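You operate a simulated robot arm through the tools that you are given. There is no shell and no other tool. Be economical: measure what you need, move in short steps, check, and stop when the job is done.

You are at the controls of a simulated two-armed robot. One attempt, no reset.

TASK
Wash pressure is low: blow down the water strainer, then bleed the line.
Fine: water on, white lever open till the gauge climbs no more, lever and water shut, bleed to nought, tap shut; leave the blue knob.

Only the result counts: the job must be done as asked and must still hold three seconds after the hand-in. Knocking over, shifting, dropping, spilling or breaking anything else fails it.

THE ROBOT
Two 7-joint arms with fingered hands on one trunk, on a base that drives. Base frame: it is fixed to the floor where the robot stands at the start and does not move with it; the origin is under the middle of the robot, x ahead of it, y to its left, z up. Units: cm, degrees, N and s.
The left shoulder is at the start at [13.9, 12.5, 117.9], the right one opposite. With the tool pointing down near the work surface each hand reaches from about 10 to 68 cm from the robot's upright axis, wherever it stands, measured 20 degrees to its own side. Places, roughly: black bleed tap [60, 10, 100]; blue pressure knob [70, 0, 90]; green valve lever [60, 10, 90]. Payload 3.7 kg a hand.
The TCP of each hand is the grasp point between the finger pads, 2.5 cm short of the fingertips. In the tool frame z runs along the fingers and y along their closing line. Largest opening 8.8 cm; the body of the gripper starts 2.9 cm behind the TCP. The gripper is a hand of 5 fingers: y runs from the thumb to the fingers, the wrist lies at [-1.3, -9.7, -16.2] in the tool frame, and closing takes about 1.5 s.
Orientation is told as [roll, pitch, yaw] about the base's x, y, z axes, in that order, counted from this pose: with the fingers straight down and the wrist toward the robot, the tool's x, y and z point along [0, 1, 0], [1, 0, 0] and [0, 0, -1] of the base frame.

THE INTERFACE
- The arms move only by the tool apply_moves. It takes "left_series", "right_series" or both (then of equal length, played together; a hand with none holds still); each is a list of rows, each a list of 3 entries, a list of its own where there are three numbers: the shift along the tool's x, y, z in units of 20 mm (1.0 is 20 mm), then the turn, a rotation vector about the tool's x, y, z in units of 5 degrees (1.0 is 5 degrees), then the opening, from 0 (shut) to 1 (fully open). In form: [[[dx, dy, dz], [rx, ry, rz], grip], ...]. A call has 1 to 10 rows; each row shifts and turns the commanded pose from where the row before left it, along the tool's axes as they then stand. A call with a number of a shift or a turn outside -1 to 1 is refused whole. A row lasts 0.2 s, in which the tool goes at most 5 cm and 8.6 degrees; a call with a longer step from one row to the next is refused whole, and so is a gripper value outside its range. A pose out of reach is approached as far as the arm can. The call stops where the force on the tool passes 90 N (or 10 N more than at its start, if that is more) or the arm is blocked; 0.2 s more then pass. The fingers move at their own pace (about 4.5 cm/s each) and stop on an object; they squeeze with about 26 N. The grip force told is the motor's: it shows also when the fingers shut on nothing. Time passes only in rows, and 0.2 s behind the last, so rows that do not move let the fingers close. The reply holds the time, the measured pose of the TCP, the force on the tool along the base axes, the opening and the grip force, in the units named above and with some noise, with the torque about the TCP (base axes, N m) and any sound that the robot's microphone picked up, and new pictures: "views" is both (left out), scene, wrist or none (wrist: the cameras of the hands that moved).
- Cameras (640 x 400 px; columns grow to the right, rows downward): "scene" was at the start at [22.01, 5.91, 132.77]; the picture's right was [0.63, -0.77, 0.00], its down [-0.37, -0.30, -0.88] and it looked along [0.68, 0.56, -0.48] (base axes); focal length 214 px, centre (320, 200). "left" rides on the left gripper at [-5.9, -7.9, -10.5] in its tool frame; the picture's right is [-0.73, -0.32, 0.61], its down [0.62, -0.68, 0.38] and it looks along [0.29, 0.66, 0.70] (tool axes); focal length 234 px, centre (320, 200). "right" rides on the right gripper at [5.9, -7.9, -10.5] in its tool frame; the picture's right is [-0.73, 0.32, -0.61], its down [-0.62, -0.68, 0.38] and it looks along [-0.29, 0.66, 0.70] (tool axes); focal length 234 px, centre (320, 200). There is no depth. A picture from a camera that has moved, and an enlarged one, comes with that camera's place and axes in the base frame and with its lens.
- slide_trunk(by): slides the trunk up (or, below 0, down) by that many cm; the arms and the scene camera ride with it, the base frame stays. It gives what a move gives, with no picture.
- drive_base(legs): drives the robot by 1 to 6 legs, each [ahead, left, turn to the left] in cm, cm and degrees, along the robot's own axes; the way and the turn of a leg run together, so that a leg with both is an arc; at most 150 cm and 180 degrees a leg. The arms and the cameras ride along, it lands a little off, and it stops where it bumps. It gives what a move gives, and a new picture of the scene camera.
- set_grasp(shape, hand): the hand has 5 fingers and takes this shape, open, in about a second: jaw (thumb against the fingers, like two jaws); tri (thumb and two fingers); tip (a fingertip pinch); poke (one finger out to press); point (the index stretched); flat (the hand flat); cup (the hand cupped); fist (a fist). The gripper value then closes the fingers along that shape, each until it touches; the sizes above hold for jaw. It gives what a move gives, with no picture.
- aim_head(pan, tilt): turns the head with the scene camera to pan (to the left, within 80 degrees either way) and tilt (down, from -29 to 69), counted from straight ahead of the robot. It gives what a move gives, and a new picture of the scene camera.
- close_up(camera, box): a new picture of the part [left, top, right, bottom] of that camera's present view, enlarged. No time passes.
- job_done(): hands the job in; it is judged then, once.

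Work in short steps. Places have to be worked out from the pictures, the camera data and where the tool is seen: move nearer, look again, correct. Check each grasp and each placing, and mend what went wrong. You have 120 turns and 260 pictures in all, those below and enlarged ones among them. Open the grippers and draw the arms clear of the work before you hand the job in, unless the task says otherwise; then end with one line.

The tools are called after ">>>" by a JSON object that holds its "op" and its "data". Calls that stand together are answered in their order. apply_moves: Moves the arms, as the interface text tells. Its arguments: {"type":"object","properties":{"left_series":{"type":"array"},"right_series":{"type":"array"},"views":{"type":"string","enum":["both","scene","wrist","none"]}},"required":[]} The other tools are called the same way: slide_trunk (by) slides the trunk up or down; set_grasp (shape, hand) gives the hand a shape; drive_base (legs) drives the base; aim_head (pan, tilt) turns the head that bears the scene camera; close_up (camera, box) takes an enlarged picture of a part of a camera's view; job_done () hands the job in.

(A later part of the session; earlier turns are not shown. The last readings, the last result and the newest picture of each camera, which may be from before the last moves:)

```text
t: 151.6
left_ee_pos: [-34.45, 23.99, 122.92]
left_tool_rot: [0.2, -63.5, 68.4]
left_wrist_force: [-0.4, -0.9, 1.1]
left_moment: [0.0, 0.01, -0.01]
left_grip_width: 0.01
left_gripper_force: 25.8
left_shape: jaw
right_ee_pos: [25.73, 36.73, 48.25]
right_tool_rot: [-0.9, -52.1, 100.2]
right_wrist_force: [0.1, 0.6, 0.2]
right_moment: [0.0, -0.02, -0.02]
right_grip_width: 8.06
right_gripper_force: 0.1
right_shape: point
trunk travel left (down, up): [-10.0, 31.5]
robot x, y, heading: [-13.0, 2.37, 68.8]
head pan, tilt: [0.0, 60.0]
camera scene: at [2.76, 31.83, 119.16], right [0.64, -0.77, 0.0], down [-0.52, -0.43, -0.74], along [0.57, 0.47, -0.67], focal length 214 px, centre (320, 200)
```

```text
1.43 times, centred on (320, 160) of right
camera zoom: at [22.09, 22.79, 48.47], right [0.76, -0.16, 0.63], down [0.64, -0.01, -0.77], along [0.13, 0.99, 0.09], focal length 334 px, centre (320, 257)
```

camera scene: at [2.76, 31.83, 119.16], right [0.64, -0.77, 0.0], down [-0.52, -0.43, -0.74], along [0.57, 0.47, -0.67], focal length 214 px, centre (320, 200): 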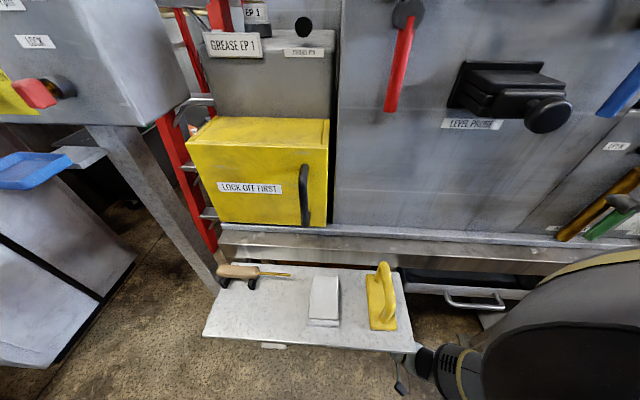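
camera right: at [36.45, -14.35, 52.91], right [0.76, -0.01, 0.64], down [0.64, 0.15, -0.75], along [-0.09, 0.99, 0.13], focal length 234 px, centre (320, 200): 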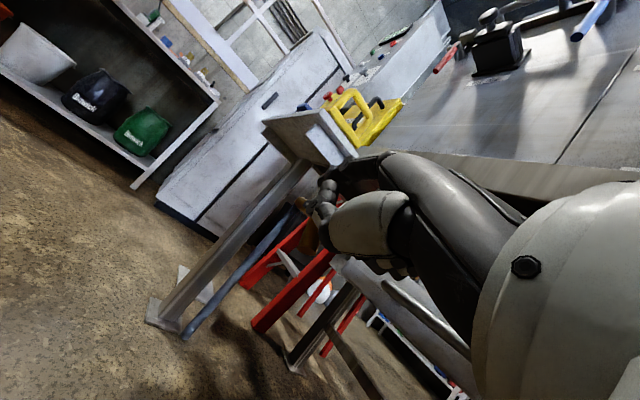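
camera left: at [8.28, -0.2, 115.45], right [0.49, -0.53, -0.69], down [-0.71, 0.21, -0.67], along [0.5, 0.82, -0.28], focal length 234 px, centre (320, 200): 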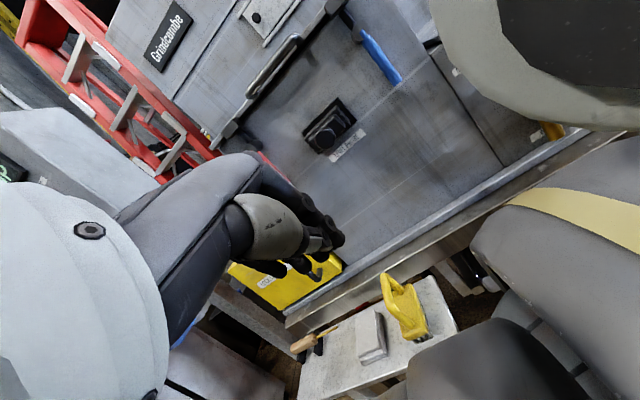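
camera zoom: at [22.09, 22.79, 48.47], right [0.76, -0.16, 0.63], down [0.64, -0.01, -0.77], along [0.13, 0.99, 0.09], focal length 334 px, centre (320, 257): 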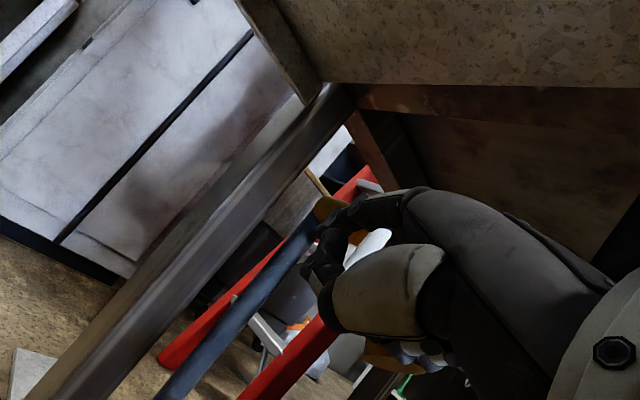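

Forearm lies just right of the table corner. I move in diagonally: toward the wall 6 and left 5.

>>> {"op": "drive_base", "data": {"legs": [[7.8, 0.8, 0]]}}

>>> {"op": "close_up", "data": {"camera": "right", "box": [140, 20, 500, 300]}}

```text
t: 152.6
left_ee_pos: [-32.47, 31.64, 123.01]
left_tool_rot: [0.1, -63.4, 68.6]
left_wrist_force: [-0.3, 0.4, -0.3]
left_moment: [0.01, -0.02, 0.01]
left_grip_width: 0.0
left_gripper_force: 26.3
left_shape: jaw
right_ee_pos: [27.7, 44.36, 48.31]
right_tool_rot: [-0.8, -52.1, 100.1]
right_wrist_force: [0.1, 0.2, -0.4]
right_moment: [-0.01, -0.03, 0.01]
right_grip_width: 8.06
right_gripper_force: 0.1
right_shape: point
trunk travel left (down, up): [-10.0, 31.5]
robot x, y, heading: [-10.96, 9.6, 68.8]
head pan, tilt: [0.0, 60.0]
camera scene: at [4.86, 39.51, 119.13], right [0.65, -0.76, 0.0], down [-0.52, -0.44, -0.74], along [0.56, 0.48, -0.68], focal length 214 px, centre (320, 200)
```

scene: 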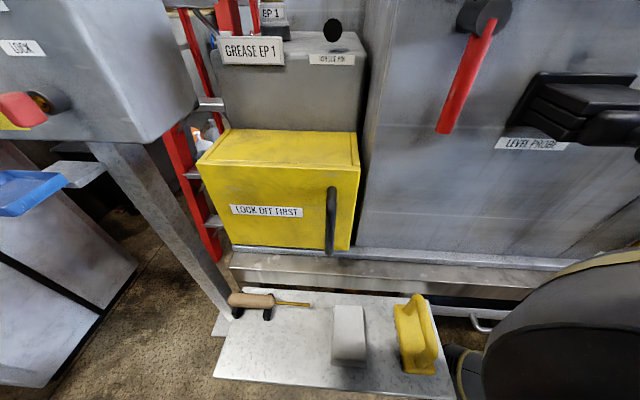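

```text
1.43 times, centred on (320, 160) of right
camera zoom: at [24.18, 30.42, 48.44], right [0.76, -0.16, 0.63], down [0.64, -0.01, -0.77], along [0.13, 0.99, 0.09], focal length 334 px, centre (320, 257)
```

zoom: 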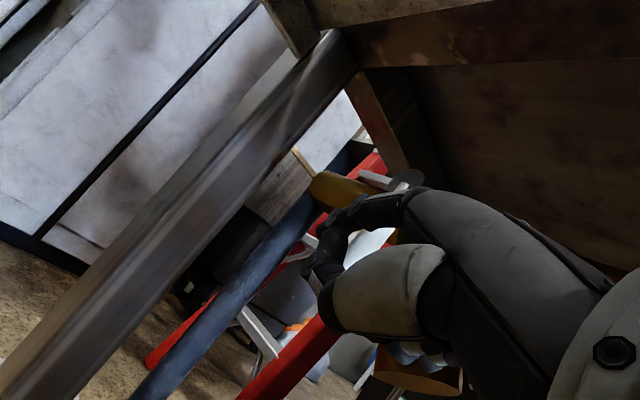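

I continue left 5.5 cm and 1 cm in.

>>> {"op": "drive_base", "data": {"legs": [[3.9, 4.0, 0]]}}

>>> {"op": "close_up", "data": {"camera": "right", "box": [200, 20, 480, 240]}}

```text
t: 153.6
left_ee_pos: [-34.84, 36.75, 123.03]
left_tool_rot: [0.2, -63.5, 68.6]
left_wrist_force: [0.3, 0.3, 0.6]
left_moment: [0.01, 0.0, -0.02]
left_grip_width: 0.01
left_gripper_force: 26.5
left_shape: jaw
right_ee_pos: [25.3, 49.38, 48.19]
right_tool_rot: [-0.8, -52.1, 100.1]
right_wrist_force: [0.5, -0.6, -0.3]
right_moment: [-0.04, 0.03, -0.01]
right_grip_width: 8.03
right_gripper_force: 0.1
right_shape: point
trunk travel left (down, up): [-10.0, 31.5]
robot x, y, heading: [-12.97, 14.64, 68.8]
head pan, tilt: [0.0, 60.0]
camera scene: at [2.46, 44.56, 119.14], right [0.65, -0.76, 0.0], down [-0.51, -0.44, -0.74], along [0.56, 0.48, -0.68], focal length 214 px, centre (320, 200)
```

scene: 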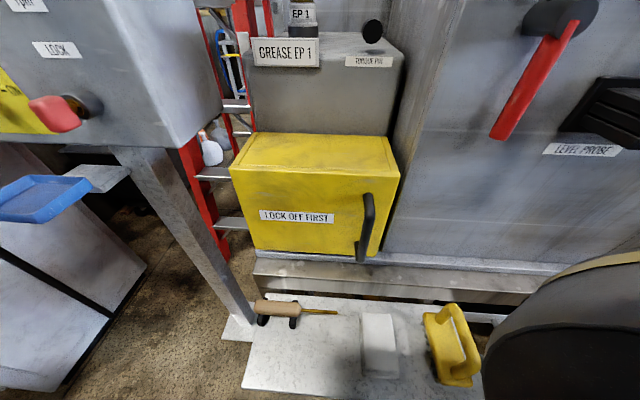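

```text
1.82 times, centred on (340, 130) of right
camera zoom: at [21.82, 35.43, 48.46], right [0.76, -0.16, 0.63], down [0.64, -0.01, -0.77], along [0.13, 0.99, 0.09], focal length 426 px, centre (284, 327)
```

zoom: 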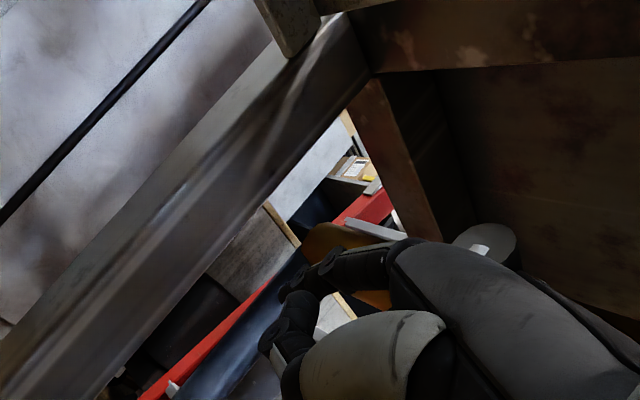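

Not blocked. Now toward the wall by 4 cm.

>>> {"op": "drive_base", "data": {"legs": [[3.4, -2.2, 0]]}}

>>> {"op": "close_up", "data": {"camera": "right", "box": [200, 20, 480, 240]}}

```text
t: 154.5
left_ee_pos: [-31.45, 38.88, 123.03]
left_tool_rot: [0.4, -63.5, 68.3]
left_wrist_force: [0.3, -0.5, -0.1]
left_moment: [-0.01, -0.02, 0.03]
left_grip_width: 0.0
left_gripper_force: 26.6
left_shape: jaw
right_ee_pos: [28.84, 51.24, 48.05]
right_tool_rot: [-0.7, -51.6, 99.9]
right_wrist_force: [9.4, -22.7, -10.4]
right_moment: [0.49, -0.02, -0.07]
right_grip_width: 0.0
right_gripper_force: 0.0
right_shape: point
trunk travel left (down, up): [-10.0, 31.5]
robot x, y, heading: [-9.69, 16.97, 68.7]
head pan, tilt: [0.0, 60.0]
camera scene: at [5.85, 46.78, 119.13], right [0.65, -0.76, 0.0], down [-0.51, -0.44, -0.74], along [0.56, 0.48, -0.67], focal length 214 px, centre (320, 200)
```

scene: 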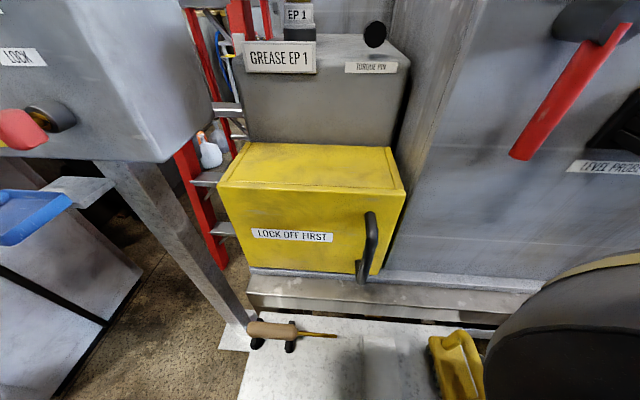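

```text
1.82 times, centred on (340, 130) of right
camera zoom: at [25.24, 37.4, 48.33], right [0.76, -0.15, 0.64], down [0.64, -0.02, -0.77], along [0.13, 0.99, 0.09], focal length 426 px, centre (284, 327)
```

zoom: 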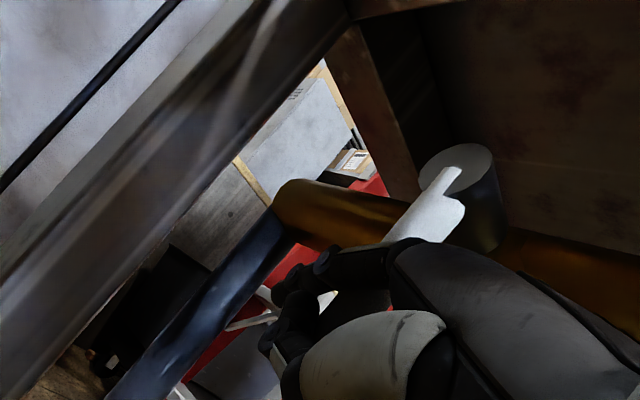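

There is contact with the rod; the index tip is beyond its left side. I pull 2 cm right with slight inward press and watch the rod.

>>> {"op": "apply_moves", "data": {"right_series": [[[-0.35, -0.24, -0.31], [0, 0, 0], 1], [[-0.35, -0.24, -0.31], [0, 0, 0], 1]], "views": "none"}}

>>> {"op": "close_up", "data": {"camera": "right", "box": [200, 20, 480, 240]}}

```text
t: 155.1
left_ee_pos: [-31.66, 38.81, 122.86]
left_tool_rot: [0.2, -63.5, 68.5]
left_wrist_force: [-0.2, -0.2, -0.7]
left_moment: [0.02, 0.03, 0.02]
left_grip_width: 0.0
left_gripper_force: 26.0
left_shape: jaw
right_ee_pos: [29.95, 49.8, 47.98]
right_tool_rot: [-0.8, -51.7, 100.2]
right_wrist_force: [-20.3, -6.6, 2.3]
right_moment: [0.08, -0.81, 0.04]
right_grip_width: 0.0
right_gripper_force: 0.0
right_shape: point
trunk travel left (down, up): [-10.0, 31.5]
robot x, y, heading: [-10.05, 17.75, 68.5]
head pan, tilt: [0.0, 60.0]
```

```text
1.82 times, centred on (340, 130) of right
camera zoom: at [26.45, 35.93, 48.38], right [0.76, -0.15, 0.64], down [0.64, -0.01, -0.77], along [0.12, 0.99, 0.09], focal length 426 px, centre (284, 327)
```

zoom: 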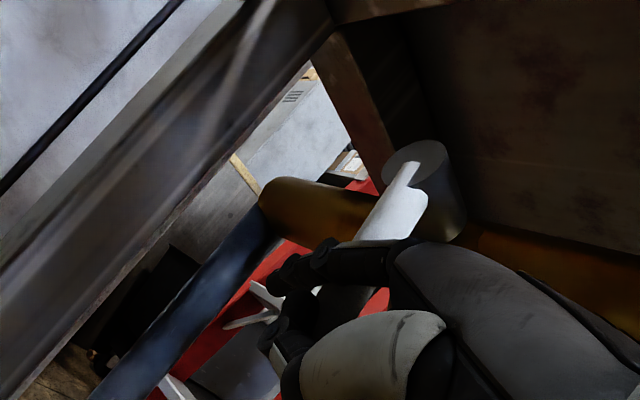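

The finger presses on the rod's front but slides. I press more inward while pulling right.

>>> {"op": "apply_moves", "data": {"right_series": [[[-0.4, 0.12, 0.15], [0, 0, 0], 1], [[-0.35, -0.24, -0.31], [0, 0, 0], 1], [[-0.35, -0.24, -0.31], [0, 0, 0], 1]], "views": "none"}}

>>> {"op": "close_up", "data": {"camera": "right", "box": [200, 20, 480, 240]}}

```text
t: 155.9
left_ee_pos: [-31.92, 38.84, 122.97]
left_tool_rot: [-0.2, -63.6, 68.7]
left_wrist_force: [1.0, -0.4, -0.7]
left_moment: [0.02, 0.01, 0.01]
left_grip_width: 0.01
left_gripper_force: 25.6
left_shape: jaw
right_ee_pos: [31.63, 48.53, 47.95]
right_tool_rot: [-0.5, -51.3, 101.0]
right_wrist_force: [-49.1, -22.2, 10.3]
right_moment: [0.72, -1.95, 0.68]
right_grip_width: 0.0
right_gripper_force: 0.0
right_shape: point
trunk travel left (down, up): [-10.0, 31.5]
robot x, y, heading: [-9.91, 17.14, 68.7]
head pan, tilt: [0.0, 60.0]
```

```text
1.82 times, centred on (340, 130) of right
camera zoom: at [28.4, 34.64, 48.42], right [0.76, -0.14, 0.64], down [0.64, -0.01, -0.77], along [0.11, 0.99, 0.08], focal length 426 px, centre (284, 327)
```

zoom: 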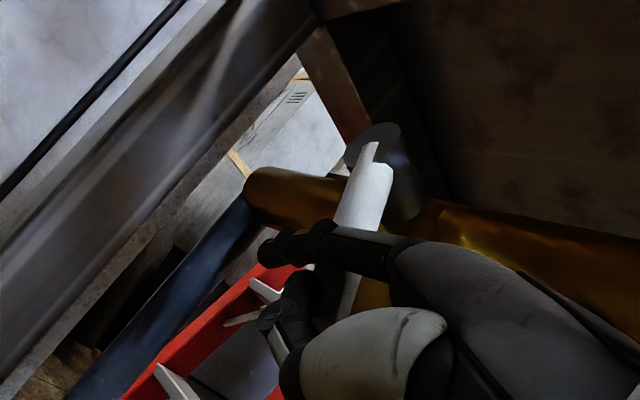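

The rod is following (turned about 25°). I continue right and upward, without adding inward force.

>>> {"op": "apply_moves", "data": {"right_series": [[[-0.21, -0.08, -0.51], [0, 0, 0], 1], [[-0.21, -0.08, -0.51], [0, 0, 0], 1]], "views": "none"}}

>>> {"op": "close_up", "data": {"camera": "right", "box": [200, 20, 480, 240]}}

```text
t: 156.5
left_ee_pos: [-31.89, 38.82, 122.97]
left_tool_rot: [-0.1, -63.7, 68.7]
left_wrist_force: [-1.4, -0.2, 0.5]
left_moment: [0.01, -0.02, 0.01]
left_grip_width: 0.0
left_gripper_force: 25.6
left_shape: jaw
right_ee_pos: [32.79, 47.13, 49.03]
right_tool_rot: [-0.6, -51.4, 100.9]
right_wrist_force: [-49.1, -12.3, 7.8]
right_moment: [0.36, -2.0, 0.8]
right_grip_width: 0.05
right_gripper_force: 0.0
right_shape: point
trunk travel left (down, up): [-10.0, 31.5]
robot x, y, heading: [-9.71, 16.98, 68.4]
head pan, tilt: [0.0, 60.0]
```

```text
1.82 times, centred on (340, 130) of right
camera zoom: at [29.58, 33.22, 49.4], right [0.76, -0.14, 0.64], down [0.64, -0.01, -0.77], along [0.11, 0.99, 0.08], focal length 426 px, centre (284, 327)
```

zoom: 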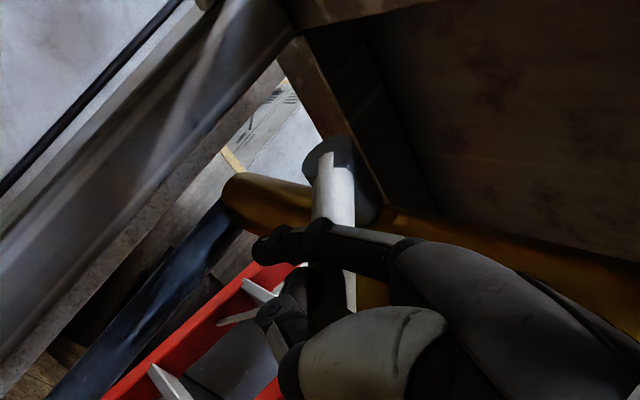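

It works: the rod is about half-way up. I continue up and right.

>>> {"op": "apply_moves", "data": {"right_series": [[[-0.14, 0.09, -0.69], [0, 0, 0], 1], [[-0.14, 0.09, -0.69], [0, 0, 0], 1], [[-0.1, 0.2, -0.7], [0, 0, 0], 1]], "views": "none"}}

>>> {"op": "close_up", "data": {"camera": "right", "box": [200, 20, 480, 240]}}

```text
t: 157.3
left_ee_pos: [-31.69, 39.1, 122.9]
left_tool_rot: [0.0, -63.7, 68.6]
left_wrist_force: [0.1, 0.2, 0.0]
left_moment: [0.01, 0.0, 0.0]
left_grip_width: 0.0
left_gripper_force: 25.8
left_shape: jaw
right_ee_pos: [34.73, 44.78, 52.19]
right_tool_rot: [-1.0, -51.4, 100.5]
right_wrist_force: [-30.3, 1.1, 0.7]
right_moment: [-0.12, -1.36, 0.51]
right_grip_width: 0.02
right_gripper_force: 0.0
right_shape: point
trunk travel left (down, up): [-10.0, 31.5]
robot x, y, heading: [-9.59, 17.0, 68.5]
head pan, tilt: [0.0, 60.0]
```

```text
1.82 times, centred on (340, 130) of right
camera zoom: at [31.28, 30.9, 52.62], right [0.76, -0.15, 0.64], down [0.64, -0.02, -0.77], along [0.12, 0.99, 0.08], focal length 426 px, centre (284, 327)
```

zoom: 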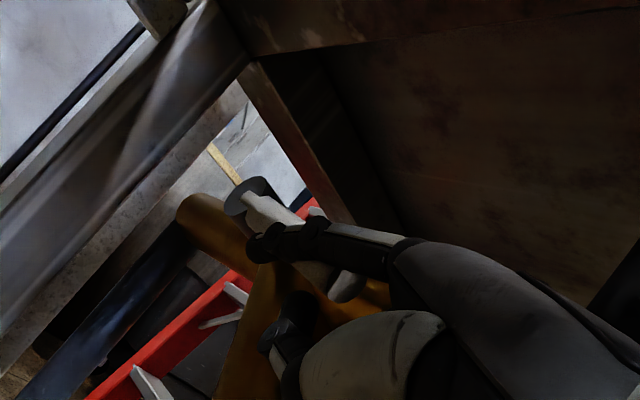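

Almost level; about 10° remain. I lift 2 cm more.

>>> {"op": "apply_moves", "data": {"right_series": [[[0, 0.36, -0.34], [0, 0, 0], 1], [[0, 0.36, -0.34], [0, 0, 0], 1]], "views": "none"}}

>>> {"op": "close_up", "data": {"camera": "right", "box": [180, 20, 460, 240]}}

```text
t: 157.9
left_ee_pos: [-31.69, 39.01, 122.94]
left_tool_rot: [0.1, -63.5, 68.5]
left_wrist_force: [-0.5, 0.4, -0.1]
left_moment: [0.01, -0.05, -0.01]
left_grip_width: 0.02
left_gripper_force: 26.0
left_shape: jaw
right_ee_pos: [34.79, 44.56, 53.88]
right_tool_rot: [-0.7, -51.0, 100.4]
right_wrist_force: [-29.0, -0.8, -10.9]
right_moment: [-0.24, -1.32, 0.52]
right_grip_width: 0.0
right_gripper_force: 0.1
right_shape: point
trunk travel left (down, up): [-10.0, 31.5]
robot x, y, heading: [-9.9, 17.3, 68.8]
head pan, tilt: [0.0, 60.0]
```

```text
1.82 times, centred on (320, 130) of right
camera zoom: at [31.26, 30.63, 54.45], right [0.76, -0.14, 0.64], down [0.64, -0.02, -0.77], along [0.12, 0.99, 0.08], focal length 426 px, centre (320, 327)
```

zoom: 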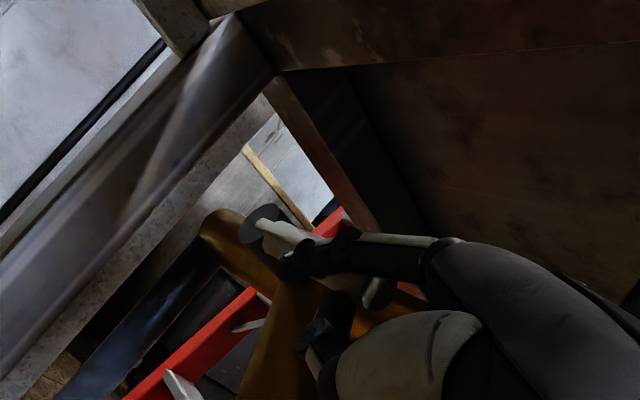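

The rod end is back at its closed place and resists with 11 N. I give a last small push up, then check the gauge area.

>>> {"op": "apply_moves", "data": {"right_series": [[[0, 0.3, -0.25], [0, 0, 0], 1], [[0, 0, 0], [0, 0, 0], 1]], "views": "none"}}

>>> {"op": "close_up", "data": {"camera": "right", "box": [180, 20, 460, 240]}}

```text
t: 158.5
left_ee_pos: [-31.62, 39.06, 122.9]
left_tool_rot: [0.1, -63.5, 68.5]
left_wrist_force: [0.6, -0.1, 1.0]
left_moment: [0.03, -0.02, 0.02]
left_grip_width: 0.01
left_gripper_force: 25.8
left_shape: jaw
right_ee_pos: [34.58, 44.39, 54.81]
right_tool_rot: [-0.6, -51.0, 100.3]
right_wrist_force: [-28.5, -1.2, -20.1]
right_moment: [-0.39, -1.36, 0.64]
right_grip_width: 0.0
right_gripper_force: 0.1
right_shape: point
trunk travel left (down, up): [-10.0, 31.5]
robot x, y, heading: [-9.79, 17.31, 68.6]
head pan, tilt: [0.0, 60.0]
```

```text
1.82 times, centred on (320, 130) of right
camera zoom: at [31.2, 30.44, 55.21], right [0.76, -0.14, 0.64], down [0.64, -0.02, -0.77], along [0.12, 0.99, 0.07], focal length 426 px, centre (320, 327)
```

zoom: 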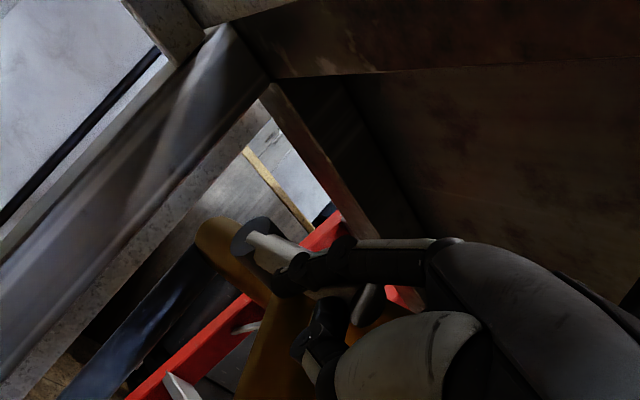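

The lever is home (20 N at the stop). I ease off, pull straight away from the rod, and look.

>>> {"op": "apply_moves", "data": {"right_series": [[[0, -0.25, 0.2], [0, 0, 0], 1], [[0.6, -0.2, -0.25], [0, 0, 0], 1], [[0.9, -0.26, -0.33], [0, 0, 0], 1], [[0.9, -0.26, -0.33], [0, 0, 0], 1]], "views": "none"}}

>>> {"op": "drive_base", "data": {"legs": [[-15, -4, 0]]}}

>>> {"op": "close_up", "data": {"camera": "right", "box": [140, 20, 500, 300]}}

```text
t: 159.5
left_ee_pos: [-31.45, 38.98, 123.01]
left_tool_rot: [0.1, -63.6, 68.5]
left_wrist_force: [0.0, 0.2, -0.2]
left_moment: [0.01, 0.01, -0.01]
left_grip_width: 0.01
left_gripper_force: 26.3
left_shape: jaw
right_ee_pos: [30.78, 41.8, 54.45]
right_tool_rot: [-1.1, -52.0, 100.2]
right_wrist_force: [-0.1, -0.4, 0.1]
right_moment: [-0.04, -0.01, 0.03]
right_grip_width: 8.06
right_gripper_force: 0.0
right_shape: point
trunk travel left (down, up): [-10.0, 31.5]
robot x, y, heading: [-9.92, 17.39, 68.6]
head pan, tilt: [0.0, 60.0]
```

```text
t: 160.9
left_ee_pos: [-33.29, 23.26, 122.95]
left_tool_rot: [0.2, -63.6, 68.3]
left_wrist_force: [-0.2, -0.6, -0.4]
left_moment: [0.01, -0.02, 0.03]
left_grip_width: 0.0
left_gripper_force: 26.1
left_shape: jaw
right_ee_pos: [28.86, 25.97, 54.4]
right_tool_rot: [-0.9, -51.7, 100.1]
right_wrist_force: [1.1, -0.1, 0.4]
right_moment: [0.02, -0.04, 0.03]
right_grip_width: 8.03
right_gripper_force: 0.0
right_shape: point
trunk travel left (down, up): [-10.0, 31.5]
robot x, y, heading: [-11.73, 1.52, 68.6]
head pan, tilt: [0.0, 60.0]
camera scene: at [0.06, 31.92, 116.85], right [0.93, -0.36, 0.0], down [-0.32, -0.81, -0.5], along [0.18, 0.47, -0.87], focal length 214 px, centre (320, 200)
```

scene: 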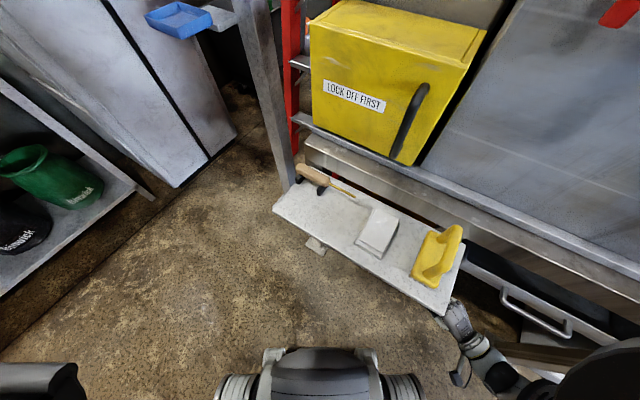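

```text
1.43 times, centred on (320, 160) of right
camera zoom: at [25.38, 12.12, 54.69], right [0.76, -0.16, 0.64], down [0.64, -0.02, -0.77], along [0.13, 0.99, 0.09], focal length 334 px, centre (320, 257)
```

zoom: 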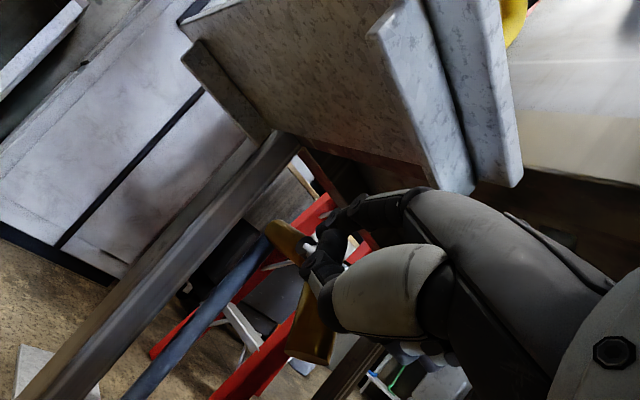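

I back out further and check the lever's position from outside.

>>> {"op": "drive_base", "data": {"legs": [[-14, -6, 0]]}}

>>> {"op": "close_up", "data": {"camera": "right", "box": [240, 120, 400, 260]}}

>>> {"op": "aim_head", "data": {"pan": -35, "tilt": 25}}

```text
t: 162.2
left_ee_pos: [-32.94, 8.25, 122.94]
left_tool_rot: [0.2, -63.6, 68.4]
left_wrist_force: [-0.8, -0.4, -0.6]
left_moment: [0.01, -0.01, 0.01]
left_grip_width: 0.02
left_gripper_force: 25.6
left_shape: jaw
right_ee_pos: [29.4, 11.0, 54.49]
right_tool_rot: [-0.9, -51.7, 100.2]
right_wrist_force: [0.5, 0.6, 0.2]
right_moment: [0.03, 0.03, 0.01]
right_grip_width: 8.04
right_gripper_force: 0.1
right_shape: point
trunk travel left (down, up): [-10.0, 31.5]
robot x, y, heading: [-11.03, -13.4, 68.9]
head pan, tilt: [0.0, 60.0]
camera scene: at [0.54, 16.91, 116.85], right [0.93, -0.36, 0.0], down [-0.31, -0.81, -0.5], along [0.18, 0.47, -0.87], focal length 214 px, centre (320, 200)
```

scene: 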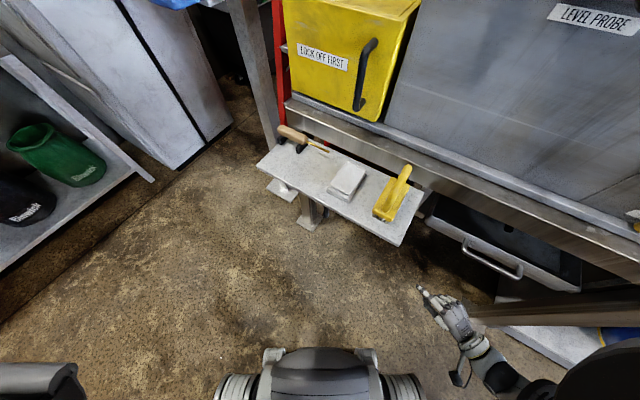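

```text
2.86 times, centred on (320, 190) of right
camera zoom: at [25.89, -2.85, 54.68], right [0.76, -0.15, 0.64], down [0.64, -0.02, -0.77], along [0.13, 0.99, 0.09], focal length 669 px, centre (320, 229)
```

zoom: 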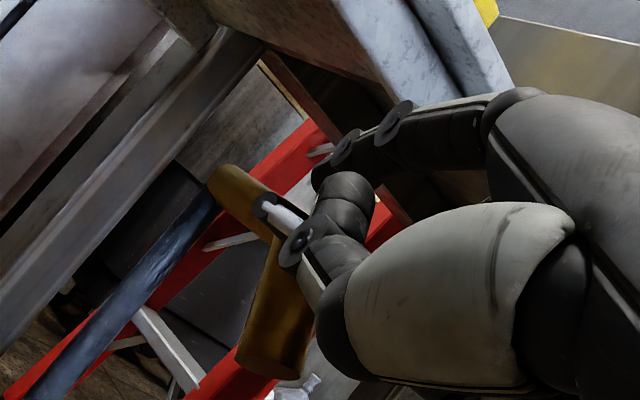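

```text
t: 163.3
left_ee_pos: [-32.83, 8.29, 122.99]
left_tool_rot: [0.2, -63.5, 68.4]
left_wrist_force: [0.0, 0.2, -0.2]
left_moment: [-0.02, -0.01, -0.01]
left_grip_width: 0.0
left_gripper_force: 25.8
left_shape: jaw
right_ee_pos: [29.4, 11.02, 54.4]
right_tool_rot: [-0.9, -51.5, 100.0]
right_wrist_force: [0.2, -0.2, -0.2]
right_moment: [-0.03, 0.01, -0.01]
right_grip_width: 8.05
right_gripper_force: 0.0
right_shape: point
trunk travel left (down, up): [-10.0, 31.5]
robot x, y, heading: [-10.92, -13.72, 68.8]
head pan, tilt: [-35.0, 25.0]
camera scene: at [5.78, 15.88, 121.84], right [0.56, -0.83, 0.0], down [-0.35, -0.24, -0.91], along [0.75, 0.5, -0.42], focal length 214 px, centre (320, 200)
```

scene: 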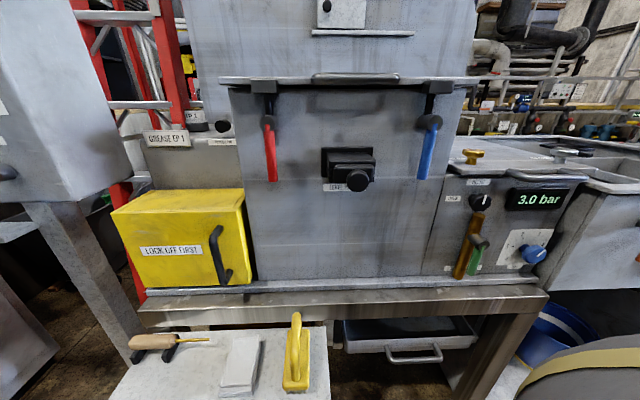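

Gauge now 3.0 bar with the lever shut: the strainer is clear. Next the water: I raise the trunk and turn back to face the panel.

>>> {"op": "slide_trunk", "data": {"by": 9.5}}

>>> {"op": "drive_base", "data": {"legs": [[-8, -10, -32]]}}

```text
t: 164.6
left_ee_pos: [-32.7, 8.41, 132.49]
left_tool_rot: [0.1, -63.5, 68.5]
left_wrist_force: [-1.1, 1.3, -0.7]
left_moment: [-0.01, 0.01, -0.01]
left_grip_width: 0.02
left_gripper_force: 26.4
left_shape: jaw
right_ee_pos: [29.3, 11.01, 63.73]
right_tool_rot: [-0.8, -51.5, 100.0]
right_wrist_force: [-0.4, -0.8, 0.4]
right_moment: [0.01, 0.06, 0.0]
right_grip_width: 8.07
right_gripper_force: 0.0
right_shape: point
trunk travel left (down, up): [-19.5, 22.0]
robot x, y, heading: [-11.08, -13.6, 68.7]
head pan, tilt: [-35.0, 25.0]
```

```text
t: 166.5
left_ee_pos: [-15.13, 3.91, 132.52]
left_tool_rot: [0.3, -63.6, 37.3]
left_wrist_force: [-0.9, 0.2, -0.1]
left_moment: [-0.03, -0.04, -0.02]
left_grip_width: 0.0
left_gripper_force: 25.7
left_shape: jaw
right_ee_pos: [39.59, -25.65, 63.81]
right_tool_rot: [-0.9, -51.7, 68.9]
right_wrist_force: [-0.6, -0.1, 0.0]
right_moment: [-0.01, 0.01, -0.01]
right_grip_width: 8.06
right_gripper_force: 0.1
right_shape: point
trunk travel left (down, up): [-19.5, 22.0]
robot x, y, heading: [-7.99, -25.9, 37.5]
head pan, tilt: [-35.0, 25.0]
camera scene: at [13.6, -15.68, 132.82], right [0.04, -1.0, 0.0], down [-0.42, -0.02, -0.91], along [0.91, 0.04, -0.42], focal length 214 px, centre (320, 200)
```

scene: 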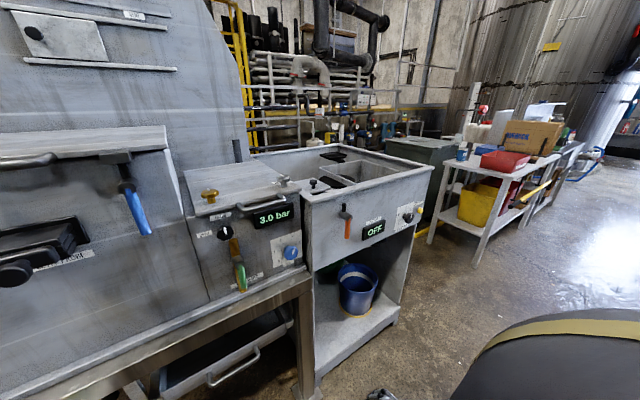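

I raise the hand about 20 cm with a little forward motion, head turned to the panel.

>>> {"op": "apply_moves", "data": {"right_series": [[[0, 0.97, -0.38], [0, 0, 0], 1], [[0, 0.97, -0.38], [0, 0, 0], 1], [[0, 0.97, -0.38], [0, 0, 0], 1], [[0, 0.97, -0.38], [0, 0, 0], 1], [[0, 0.97, -0.38], [0, 0, 0], 1], [[0, 0.97, -0.38], [0, 0, 0], 1], [[0, 0.97, -0.38], [0, 0, 0], 1], [[0, 0.97, -0.38], [0, 0, 0], 1], [[0, 0.97, -0.38], [0, 0, 0], 1], [[0, 0.97, -0.38], [0, 0, 0], 1]], "views": "none"}}

>>> {"op": "aim_head", "data": {"pan": -10, "tilt": 25}}

```text
t: 168.7
left_ee_pos: [-15.16, 4.18, 132.46]
left_tool_rot: [0.1, -63.6, 37.3]
left_wrist_force: [0.1, -0.9, 0.1]
left_moment: [-0.03, 0.0, 0.0]
left_grip_width: 0.0
left_gripper_force: 26.4
left_shape: jaw
right_ee_pos: [41.5, -19.89, 83.87]
right_tool_rot: [-0.8, -51.7, 69.0]
right_wrist_force: [0.8, 0.1, 0.3]
right_moment: [0.0, -0.02, -0.02]
right_grip_width: 8.07
right_gripper_force: 0.0
right_shape: point
trunk travel left (down, up): [-19.5, 22.0]
robot x, y, heading: [-7.73, -25.48, 37.4]
head pan, tilt: [-35.0, 25.0]
```

```text
t: 169.6
left_ee_pos: [-15.19, 4.08, 132.49]
left_tool_rot: [0.2, -63.6, 37.3]
left_wrist_force: [-0.2, -0.3, -0.9]
left_moment: [-0.01, 0.0, 0.01]
left_grip_width: 0.01
left_gripper_force: 26.3
left_shape: jaw
right_ee_pos: [41.56, -19.91, 83.79]
right_tool_rot: [-0.9, -51.8, 69.0]
right_wrist_force: [-0.1, 0.0, 0.4]
right_moment: [-0.01, -0.01, 0.04]
right_grip_width: 8.06
right_gripper_force: 0.1
right_shape: point
trunk travel left (down, up): [-19.5, 22.0]
robot x, y, heading: [-7.69, -25.92, 37.4]
head pan, tilt: [-10.0, 25.0]
camera scene: at [12.55, -11.79, 132.82], right [0.46, -0.89, 0.0], down [-0.37, -0.2, -0.91], along [0.8, 0.42, -0.42], focal length 214 px, centre (320, 200)
```

scene: 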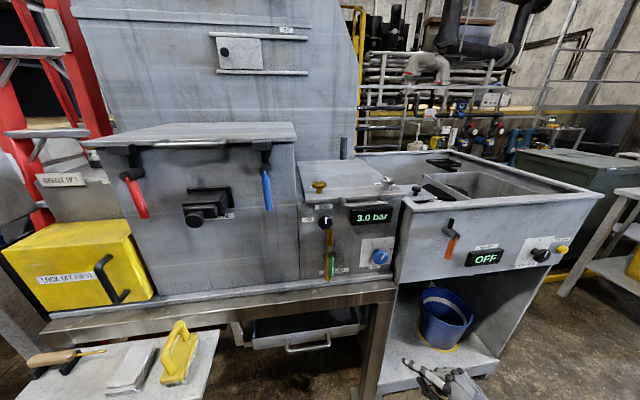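

I drive ahead 14 and left 15, so the hand faces the space just left of the green lever.

>>> {"op": "drive_base", "data": {"legs": [[14, 14.5, 0]]}}

>>> {"op": "close_up", "data": {"camera": "scene", "box": [300, 190, 500, 340]}}

>>> {"op": "close_up", "data": {"camera": "right", "box": [160, 20, 480, 260]}}

```text
t: 171.2
left_ee_pos: [-12.93, 24.55, 132.44]
left_tool_rot: [0.1, -63.5, 37.7]
left_wrist_force: [-0.3, 0.5, 0.8]
left_moment: [0.01, 0.05, -0.01]
left_grip_width: 0.0
left_gripper_force: 26.1
left_shape: jaw
right_ee_pos: [43.9, 0.44, 83.88]
right_tool_rot: [-0.9, -51.6, 69.2]
right_wrist_force: [0.6, 0.2, 0.4]
right_moment: [0.03, 0.01, 0.02]
right_grip_width: 8.04
right_gripper_force: 0.1
right_shape: point
trunk travel left (down, up): [-19.5, 22.0]
robot x, y, heading: [-5.29, -5.11, 37.8]
head pan, tilt: [-10.0, 25.0]
camera scene: at [14.87, 8.67, 132.81], right [0.47, -0.88, 0.0], down [-0.37, -0.2, -0.91], along [0.8, 0.42, -0.42], focal length 214 px, centre (320, 200)
```

scene: 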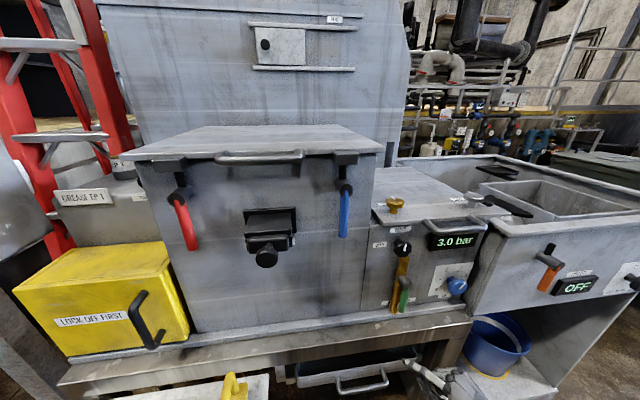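

```text
2.67 times, centred on (400, 265) of scene
camera zoom: at [14.87, 8.67, 132.81], right [0.47, -0.88, 0.0], down [-0.37, -0.2, -0.91], along [0.8, 0.42, -0.42], focal length 572 px, centre (107, 27)
```

zoom: 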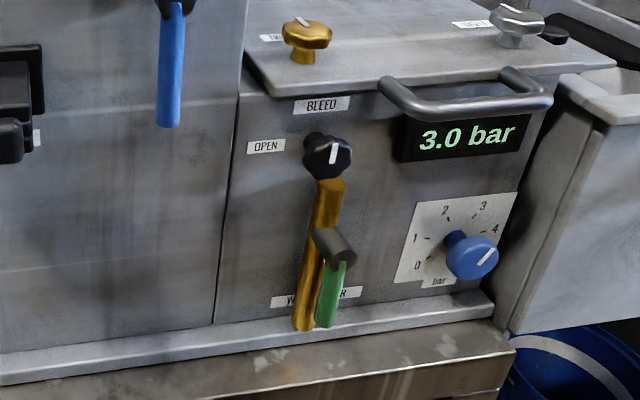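

```text
1.67 times, centred on (320, 140) of right
camera zoom: at [33.69, -9.48, 84.14], right [0.57, -0.52, 0.64], down [0.54, -0.35, -0.77], along [0.62, 0.78, 0.09], focal length 390 px, centre (320, 300)
```

zoom: 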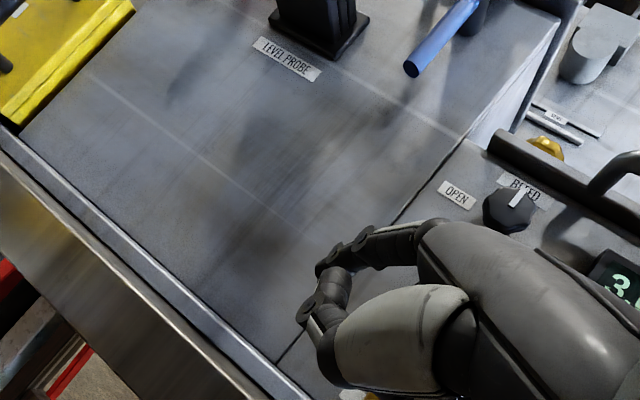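

The green lever hangs at u≈-26; my fingertip is about 4 cm to its left. I move the hand in along the normal 12 cm.

>>> {"op": "apply_moves", "data": {"right_series": [[[-0.56, 0.51, 0.65], [0, 0, 0], 1], [[-0.56, 0.51, 0.65], [0, 0, 0], 1], [[-0.56, 0.51, 0.65], [0, 0, 0], 1], [[-0.56, 0.51, 0.65], [0, 0, 0], 1], [[-0.56, 0.51, 0.65], [0, 0, 0], 1], [[-0.56, 0.51, 0.65], [0, 0, 0], 1]], "views": "none"}}

>>> {"op": "close_up", "data": {"camera": "scene", "box": [340, 220, 480, 330]}}

>>> {"op": "close_up", "data": {"camera": "right", "box": [200, 60, 460, 260]}}

```text
t: 172.6
left_ee_pos: [-12.96, 24.4, 132.42]
left_tool_rot: [0.1, -63.5, 37.4]
left_wrist_force: [0.2, 0.1, 0.4]
left_moment: [0.02, -0.04, 0.0]
left_grip_width: 0.0
left_gripper_force: 25.8
left_shape: jaw
right_ee_pos: [53.7, 7.33, 83.89]
right_tool_rot: [-0.9, -51.6, 69.1]
right_wrist_force: [0.2, 0.2, -0.2]
right_moment: [0.02, -0.01, -0.03]
right_grip_width: 8.06
right_gripper_force: 0.0
right_shape: point
trunk travel left (down, up): [-19.5, 22.0]
robot x, y, heading: [-5.63, -5.79, 38.0]
head pan, tilt: [-10.0, 25.0]
```

```text
3.64 times, centred on (410, 275) of scene
camera zoom: at [14.9, 8.6, 132.81], right [0.47, -0.89, 0.0], down [-0.37, -0.2, -0.91], along [0.8, 0.42, -0.42], focal length 780 px, centre (-7, -73)
```

zoom: 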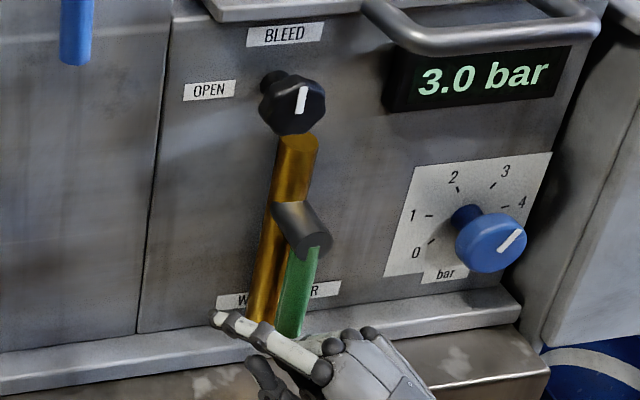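

```text
2.00 times, centred on (330, 160) of right
camera zoom: at [43.55, -2.63, 84.15], right [0.57, -0.52, 0.64], down [0.54, -0.34, -0.77], along [0.62, 0.78, 0.09], focal length 468 px, centre (300, 280)
```

zoom: 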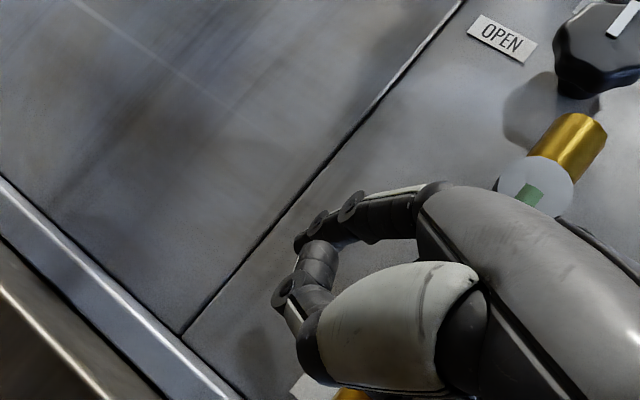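

The fingertip is in front-left of the lever, low. I raise 2 cm and advance 2.5 cm.

>>> {"op": "apply_moves", "data": {"right_series": [[[0, 0.78, -0.62], [0, 0, 0], 1], [[-0.35, 0.32, 0.4], [0, 0, 0], 1], [[-0.35, 0.32, 0.4], [0, 0, 0], 1]], "views": "none"}}

>>> {"op": "close_up", "data": {"camera": "scene", "box": [340, 220, 480, 330]}}

```text
t: 173.4
left_ee_pos: [-13.37, 24.02, 132.46]
left_tool_rot: [0.2, -63.9, 37.4]
left_wrist_force: [0.9, -0.3, 0.0]
left_moment: [-0.02, 0.02, 0.03]
left_grip_width: 0.0
left_gripper_force: 26.3
left_shape: jaw
right_ee_pos: [55.38, 8.27, 85.92]
right_tool_rot: [-1.0, -51.8, 69.3]
right_wrist_force: [-30.9, -29.8, 7.5]
right_moment: [0.36, -0.65, -0.9]
right_grip_width: 8.06
right_gripper_force: 0.0
right_shape: point
trunk travel left (down, up): [-19.5, 22.0]
robot x, y, heading: [-5.64, -5.69, 37.7]
head pan, tilt: [-10.0, 25.0]
```

```text
3.64 times, centred on (410, 275) of scene
camera zoom: at [14.46, 8.12, 132.93], right [0.46, -0.89, 0.0], down [-0.37, -0.19, -0.91], along [0.8, 0.42, -0.42], focal length 780 px, centre (-7, -73)
```

zoom: 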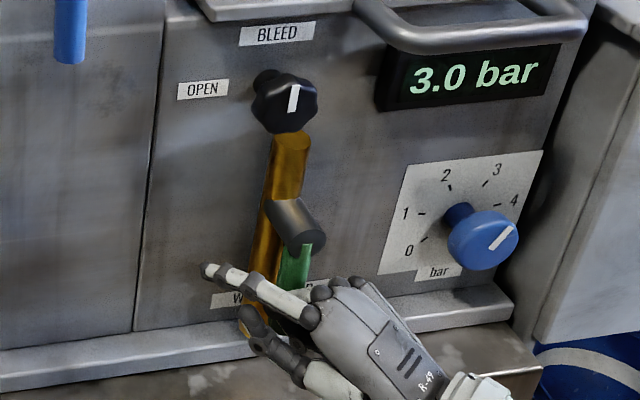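

Pressing on the lever's front (about 40 N). I ease off a little and pull right.

>>> {"op": "apply_moves", "data": {"right_series": [[[0.11, -0.1, -0.13], [0, 0, 0], 1], [[-0.41, -0.17, -0.22], [0, 0, 0], 1], [[-0.41, -0.12, -0.26], [0, 0, 0], 1]], "views": "none"}}

>>> {"op": "close_up", "data": {"camera": "scene", "box": [340, 220, 480, 330]}}

```text
t: 174.2
left_ee_pos: [-13.34, 24.39, 132.57]
left_tool_rot: [0.1, -63.6, 37.7]
left_wrist_force: [-0.6, -1.0, -0.8]
left_moment: [0.0, 0.02, 0.02]
left_grip_width: 0.0
left_gripper_force: 26.0
left_shape: jaw
right_ee_pos: [56.28, 6.76, 86.17]
right_tool_rot: [-1.0, -51.6, 69.3]
right_wrist_force: [-31.8, -12.4, -1.1]
right_moment: [-0.04, -0.7, -0.45]
right_grip_width: 8.04
right_gripper_force: 0.1
right_shape: point
trunk travel left (down, up): [-19.5, 22.0]
robot x, y, heading: [-5.22, -5.45, 37.8]
head pan, tilt: [-10.0, 25.0]
```

```text
3.64 times, centred on (410, 275) of scene
camera zoom: at [14.51, 8.5, 132.88], right [0.47, -0.88, 0.0], down [-0.37, -0.2, -0.91], along [0.8, 0.42, -0.42], focal length 780 px, centre (-7, -73)
```

zoom: 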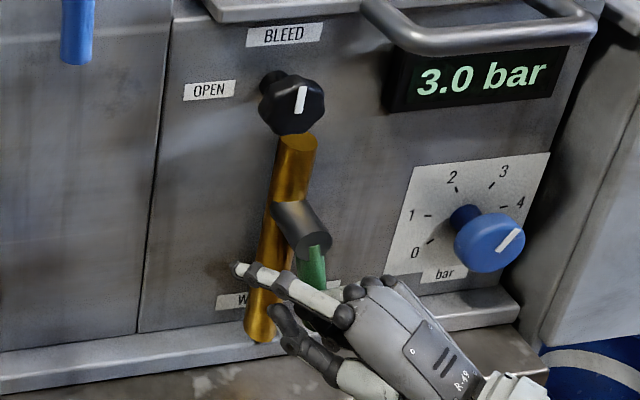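

The lever begins to swing right. I continue right and up.

>>> {"op": "apply_moves", "data": {"right_series": [[[-0.41, 0.02, -0.38], [0, 0, 0], 1], [[-0.38, 0.1, -0.44], [0, 0, 0], 1]], "views": "none"}}

>>> {"op": "close_up", "data": {"camera": "scene", "box": [340, 220, 480, 330]}}

```text
t: 174.8
left_ee_pos: [-13.25, 24.15, 132.51]
left_tool_rot: [0.2, -63.7, 37.6]
left_wrist_force: [-0.5, -0.6, 0.1]
left_moment: [0.0, 0.01, 0.0]
left_grip_width: 0.0
left_gripper_force: 26.2
left_shape: jaw
right_ee_pos: [57.32, 5.2, 87.11]
right_tool_rot: [-0.9, -51.6, 69.2]
right_wrist_force: [-31.6, -18.6, -5.5]
right_moment: [0.16, -0.57, -0.48]
right_grip_width: 0.0
right_gripper_force: 0.1
right_shape: point
trunk travel left (down, up): [-19.5, 22.0]
robot x, y, heading: [-5.45, -5.39, 37.7]
head pan, tilt: [-10.0, 25.0]
```

```text
3.64 times, centred on (410, 275) of scene
camera zoom: at [14.55, 8.37, 132.89], right [0.47, -0.89, 0.0], down [-0.37, -0.2, -0.91], along [0.8, 0.42, -0.42], focal length 780 px, centre (-7, -73)
```

zoom: 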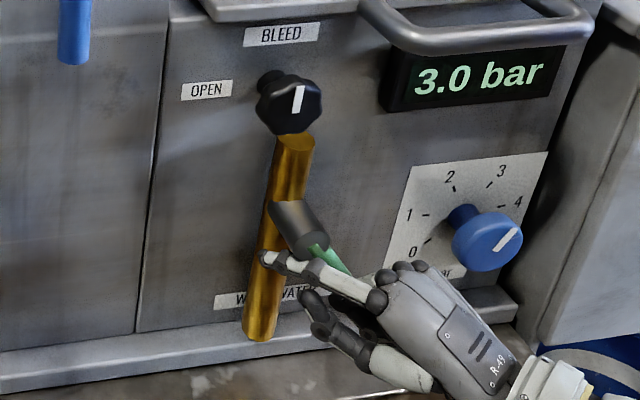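

About 45° now. I lift mostly upward, keeping clear of the blue knob.

>>> {"op": "apply_moves", "data": {"right_series": [[[-0.14, 0.32, -0.4], [0, 0, 0], 1], [[-0.1, 0.33, -0.38], [0, 0, 0], 1], [[-0.1, 0.33, -0.38], [0, 0, 0], 1]], "views": "none"}}

>>> {"op": "close_up", "data": {"camera": "scene", "box": [340, 220, 480, 330]}}

```text
t: 175.6
left_ee_pos: [-12.78, 24.23, 132.42]
left_tool_rot: [0.3, -63.6, 37.5]
left_wrist_force: [0.5, 0.0, -0.1]
left_moment: [-0.01, -0.02, -0.02]
left_grip_width: 0.0
left_gripper_force: 26.7
left_shape: jaw
right_ee_pos: [57.78, 4.14, 89.36]
right_tool_rot: [-0.1, -50.6, 68.7]
right_wrist_force: [-23.4, -13.6, -34.6]
right_moment: [-0.59, -0.75, 0.45]
right_grip_width: 8.06
right_gripper_force: 0.0
right_shape: point
trunk travel left (down, up): [-19.5, 22.0]
robot x, y, heading: [-5.3, -5.26, 37.5]
head pan, tilt: [-10.0, 25.0]
```

```text
3.64 times, centred on (410, 275) of scene
camera zoom: at [14.94, 8.47, 132.78], right [0.47, -0.89, 0.0], down [-0.37, -0.2, -0.91], along [0.8, 0.42, -0.42], focal length 780 px, centre (-7, -73)
```

zoom: 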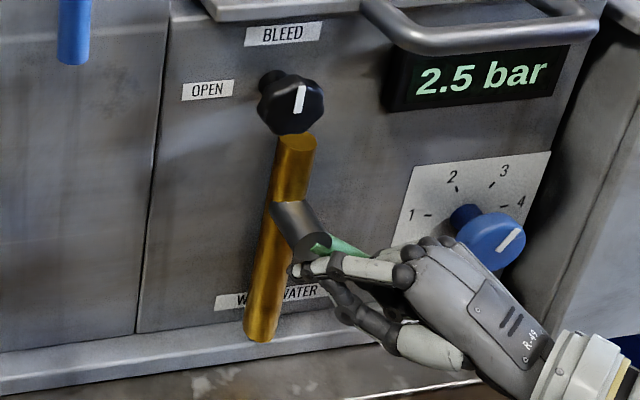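

Contact is near the hub now (35 N). I drop slightly, shift 2.5 cm right along the lever, then lift; hand stays in front of the knob.

>>> {"op": "apply_moves", "data": {"right_series": [[[0, -0.35, 0.28], [0, 0, 0], 1], [[-0.4, -0.28, -0.1], [0, 0, 0], 1], [[-0.5, -0.25, -0.3], [0, 0, 0], 1]], "views": "none"}}

>>> {"op": "close_up", "data": {"camera": "scene", "box": [340, 220, 480, 330]}}

>>> {"op": "close_up", "data": {"camera": "right", "box": [200, 60, 460, 260]}}

```text
t: 176.4
left_ee_pos: [-13.38, 24.46, 132.45]
left_tool_rot: [-0.1, -63.7, 37.7]
left_wrist_force: [0.3, -0.5, -0.1]
left_moment: [-0.02, -0.01, 0.0]
left_grip_width: 0.0
left_gripper_force: 26.2
left_shape: jaw
right_ee_pos: [58.76, 2.8, 89.14]
right_tool_rot: [-0.9, -51.6, 69.5]
right_wrist_force: [-37.7, 1.7, -9.8]
right_moment: [-0.72, -1.2, 0.75]
right_grip_width: 0.0
right_gripper_force: 0.1
right_shape: point
trunk travel left (down, up): [-19.5, 22.0]
robot x, y, heading: [-5.53, -5.56, 37.6]
head pan, tilt: [-10.0, 25.0]
```

```text
3.64 times, centred on (410, 275) of scene
camera zoom: at [14.45, 8.64, 132.9], right [0.47, -0.88, 0.0], down [-0.37, -0.2, -0.91], along [0.8, 0.42, -0.42], focal length 780 px, centre (-7, -73)
```

zoom: 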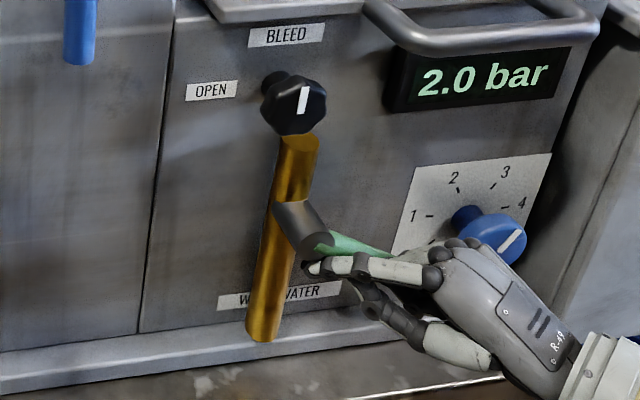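

```text
2.00 times, centred on (330, 160) of right
camera zoom: at [48.54, -7.33, 89.46], right [0.57, -0.52, 0.64], down [0.55, -0.34, -0.77], along [0.61, 0.79, 0.09], focal length 468 px, centre (300, 280)
```

zoom: 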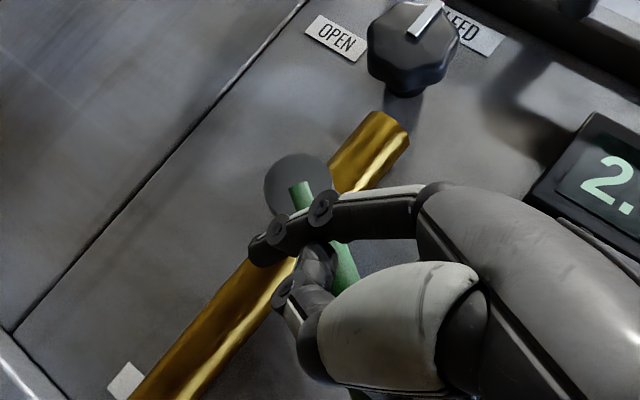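

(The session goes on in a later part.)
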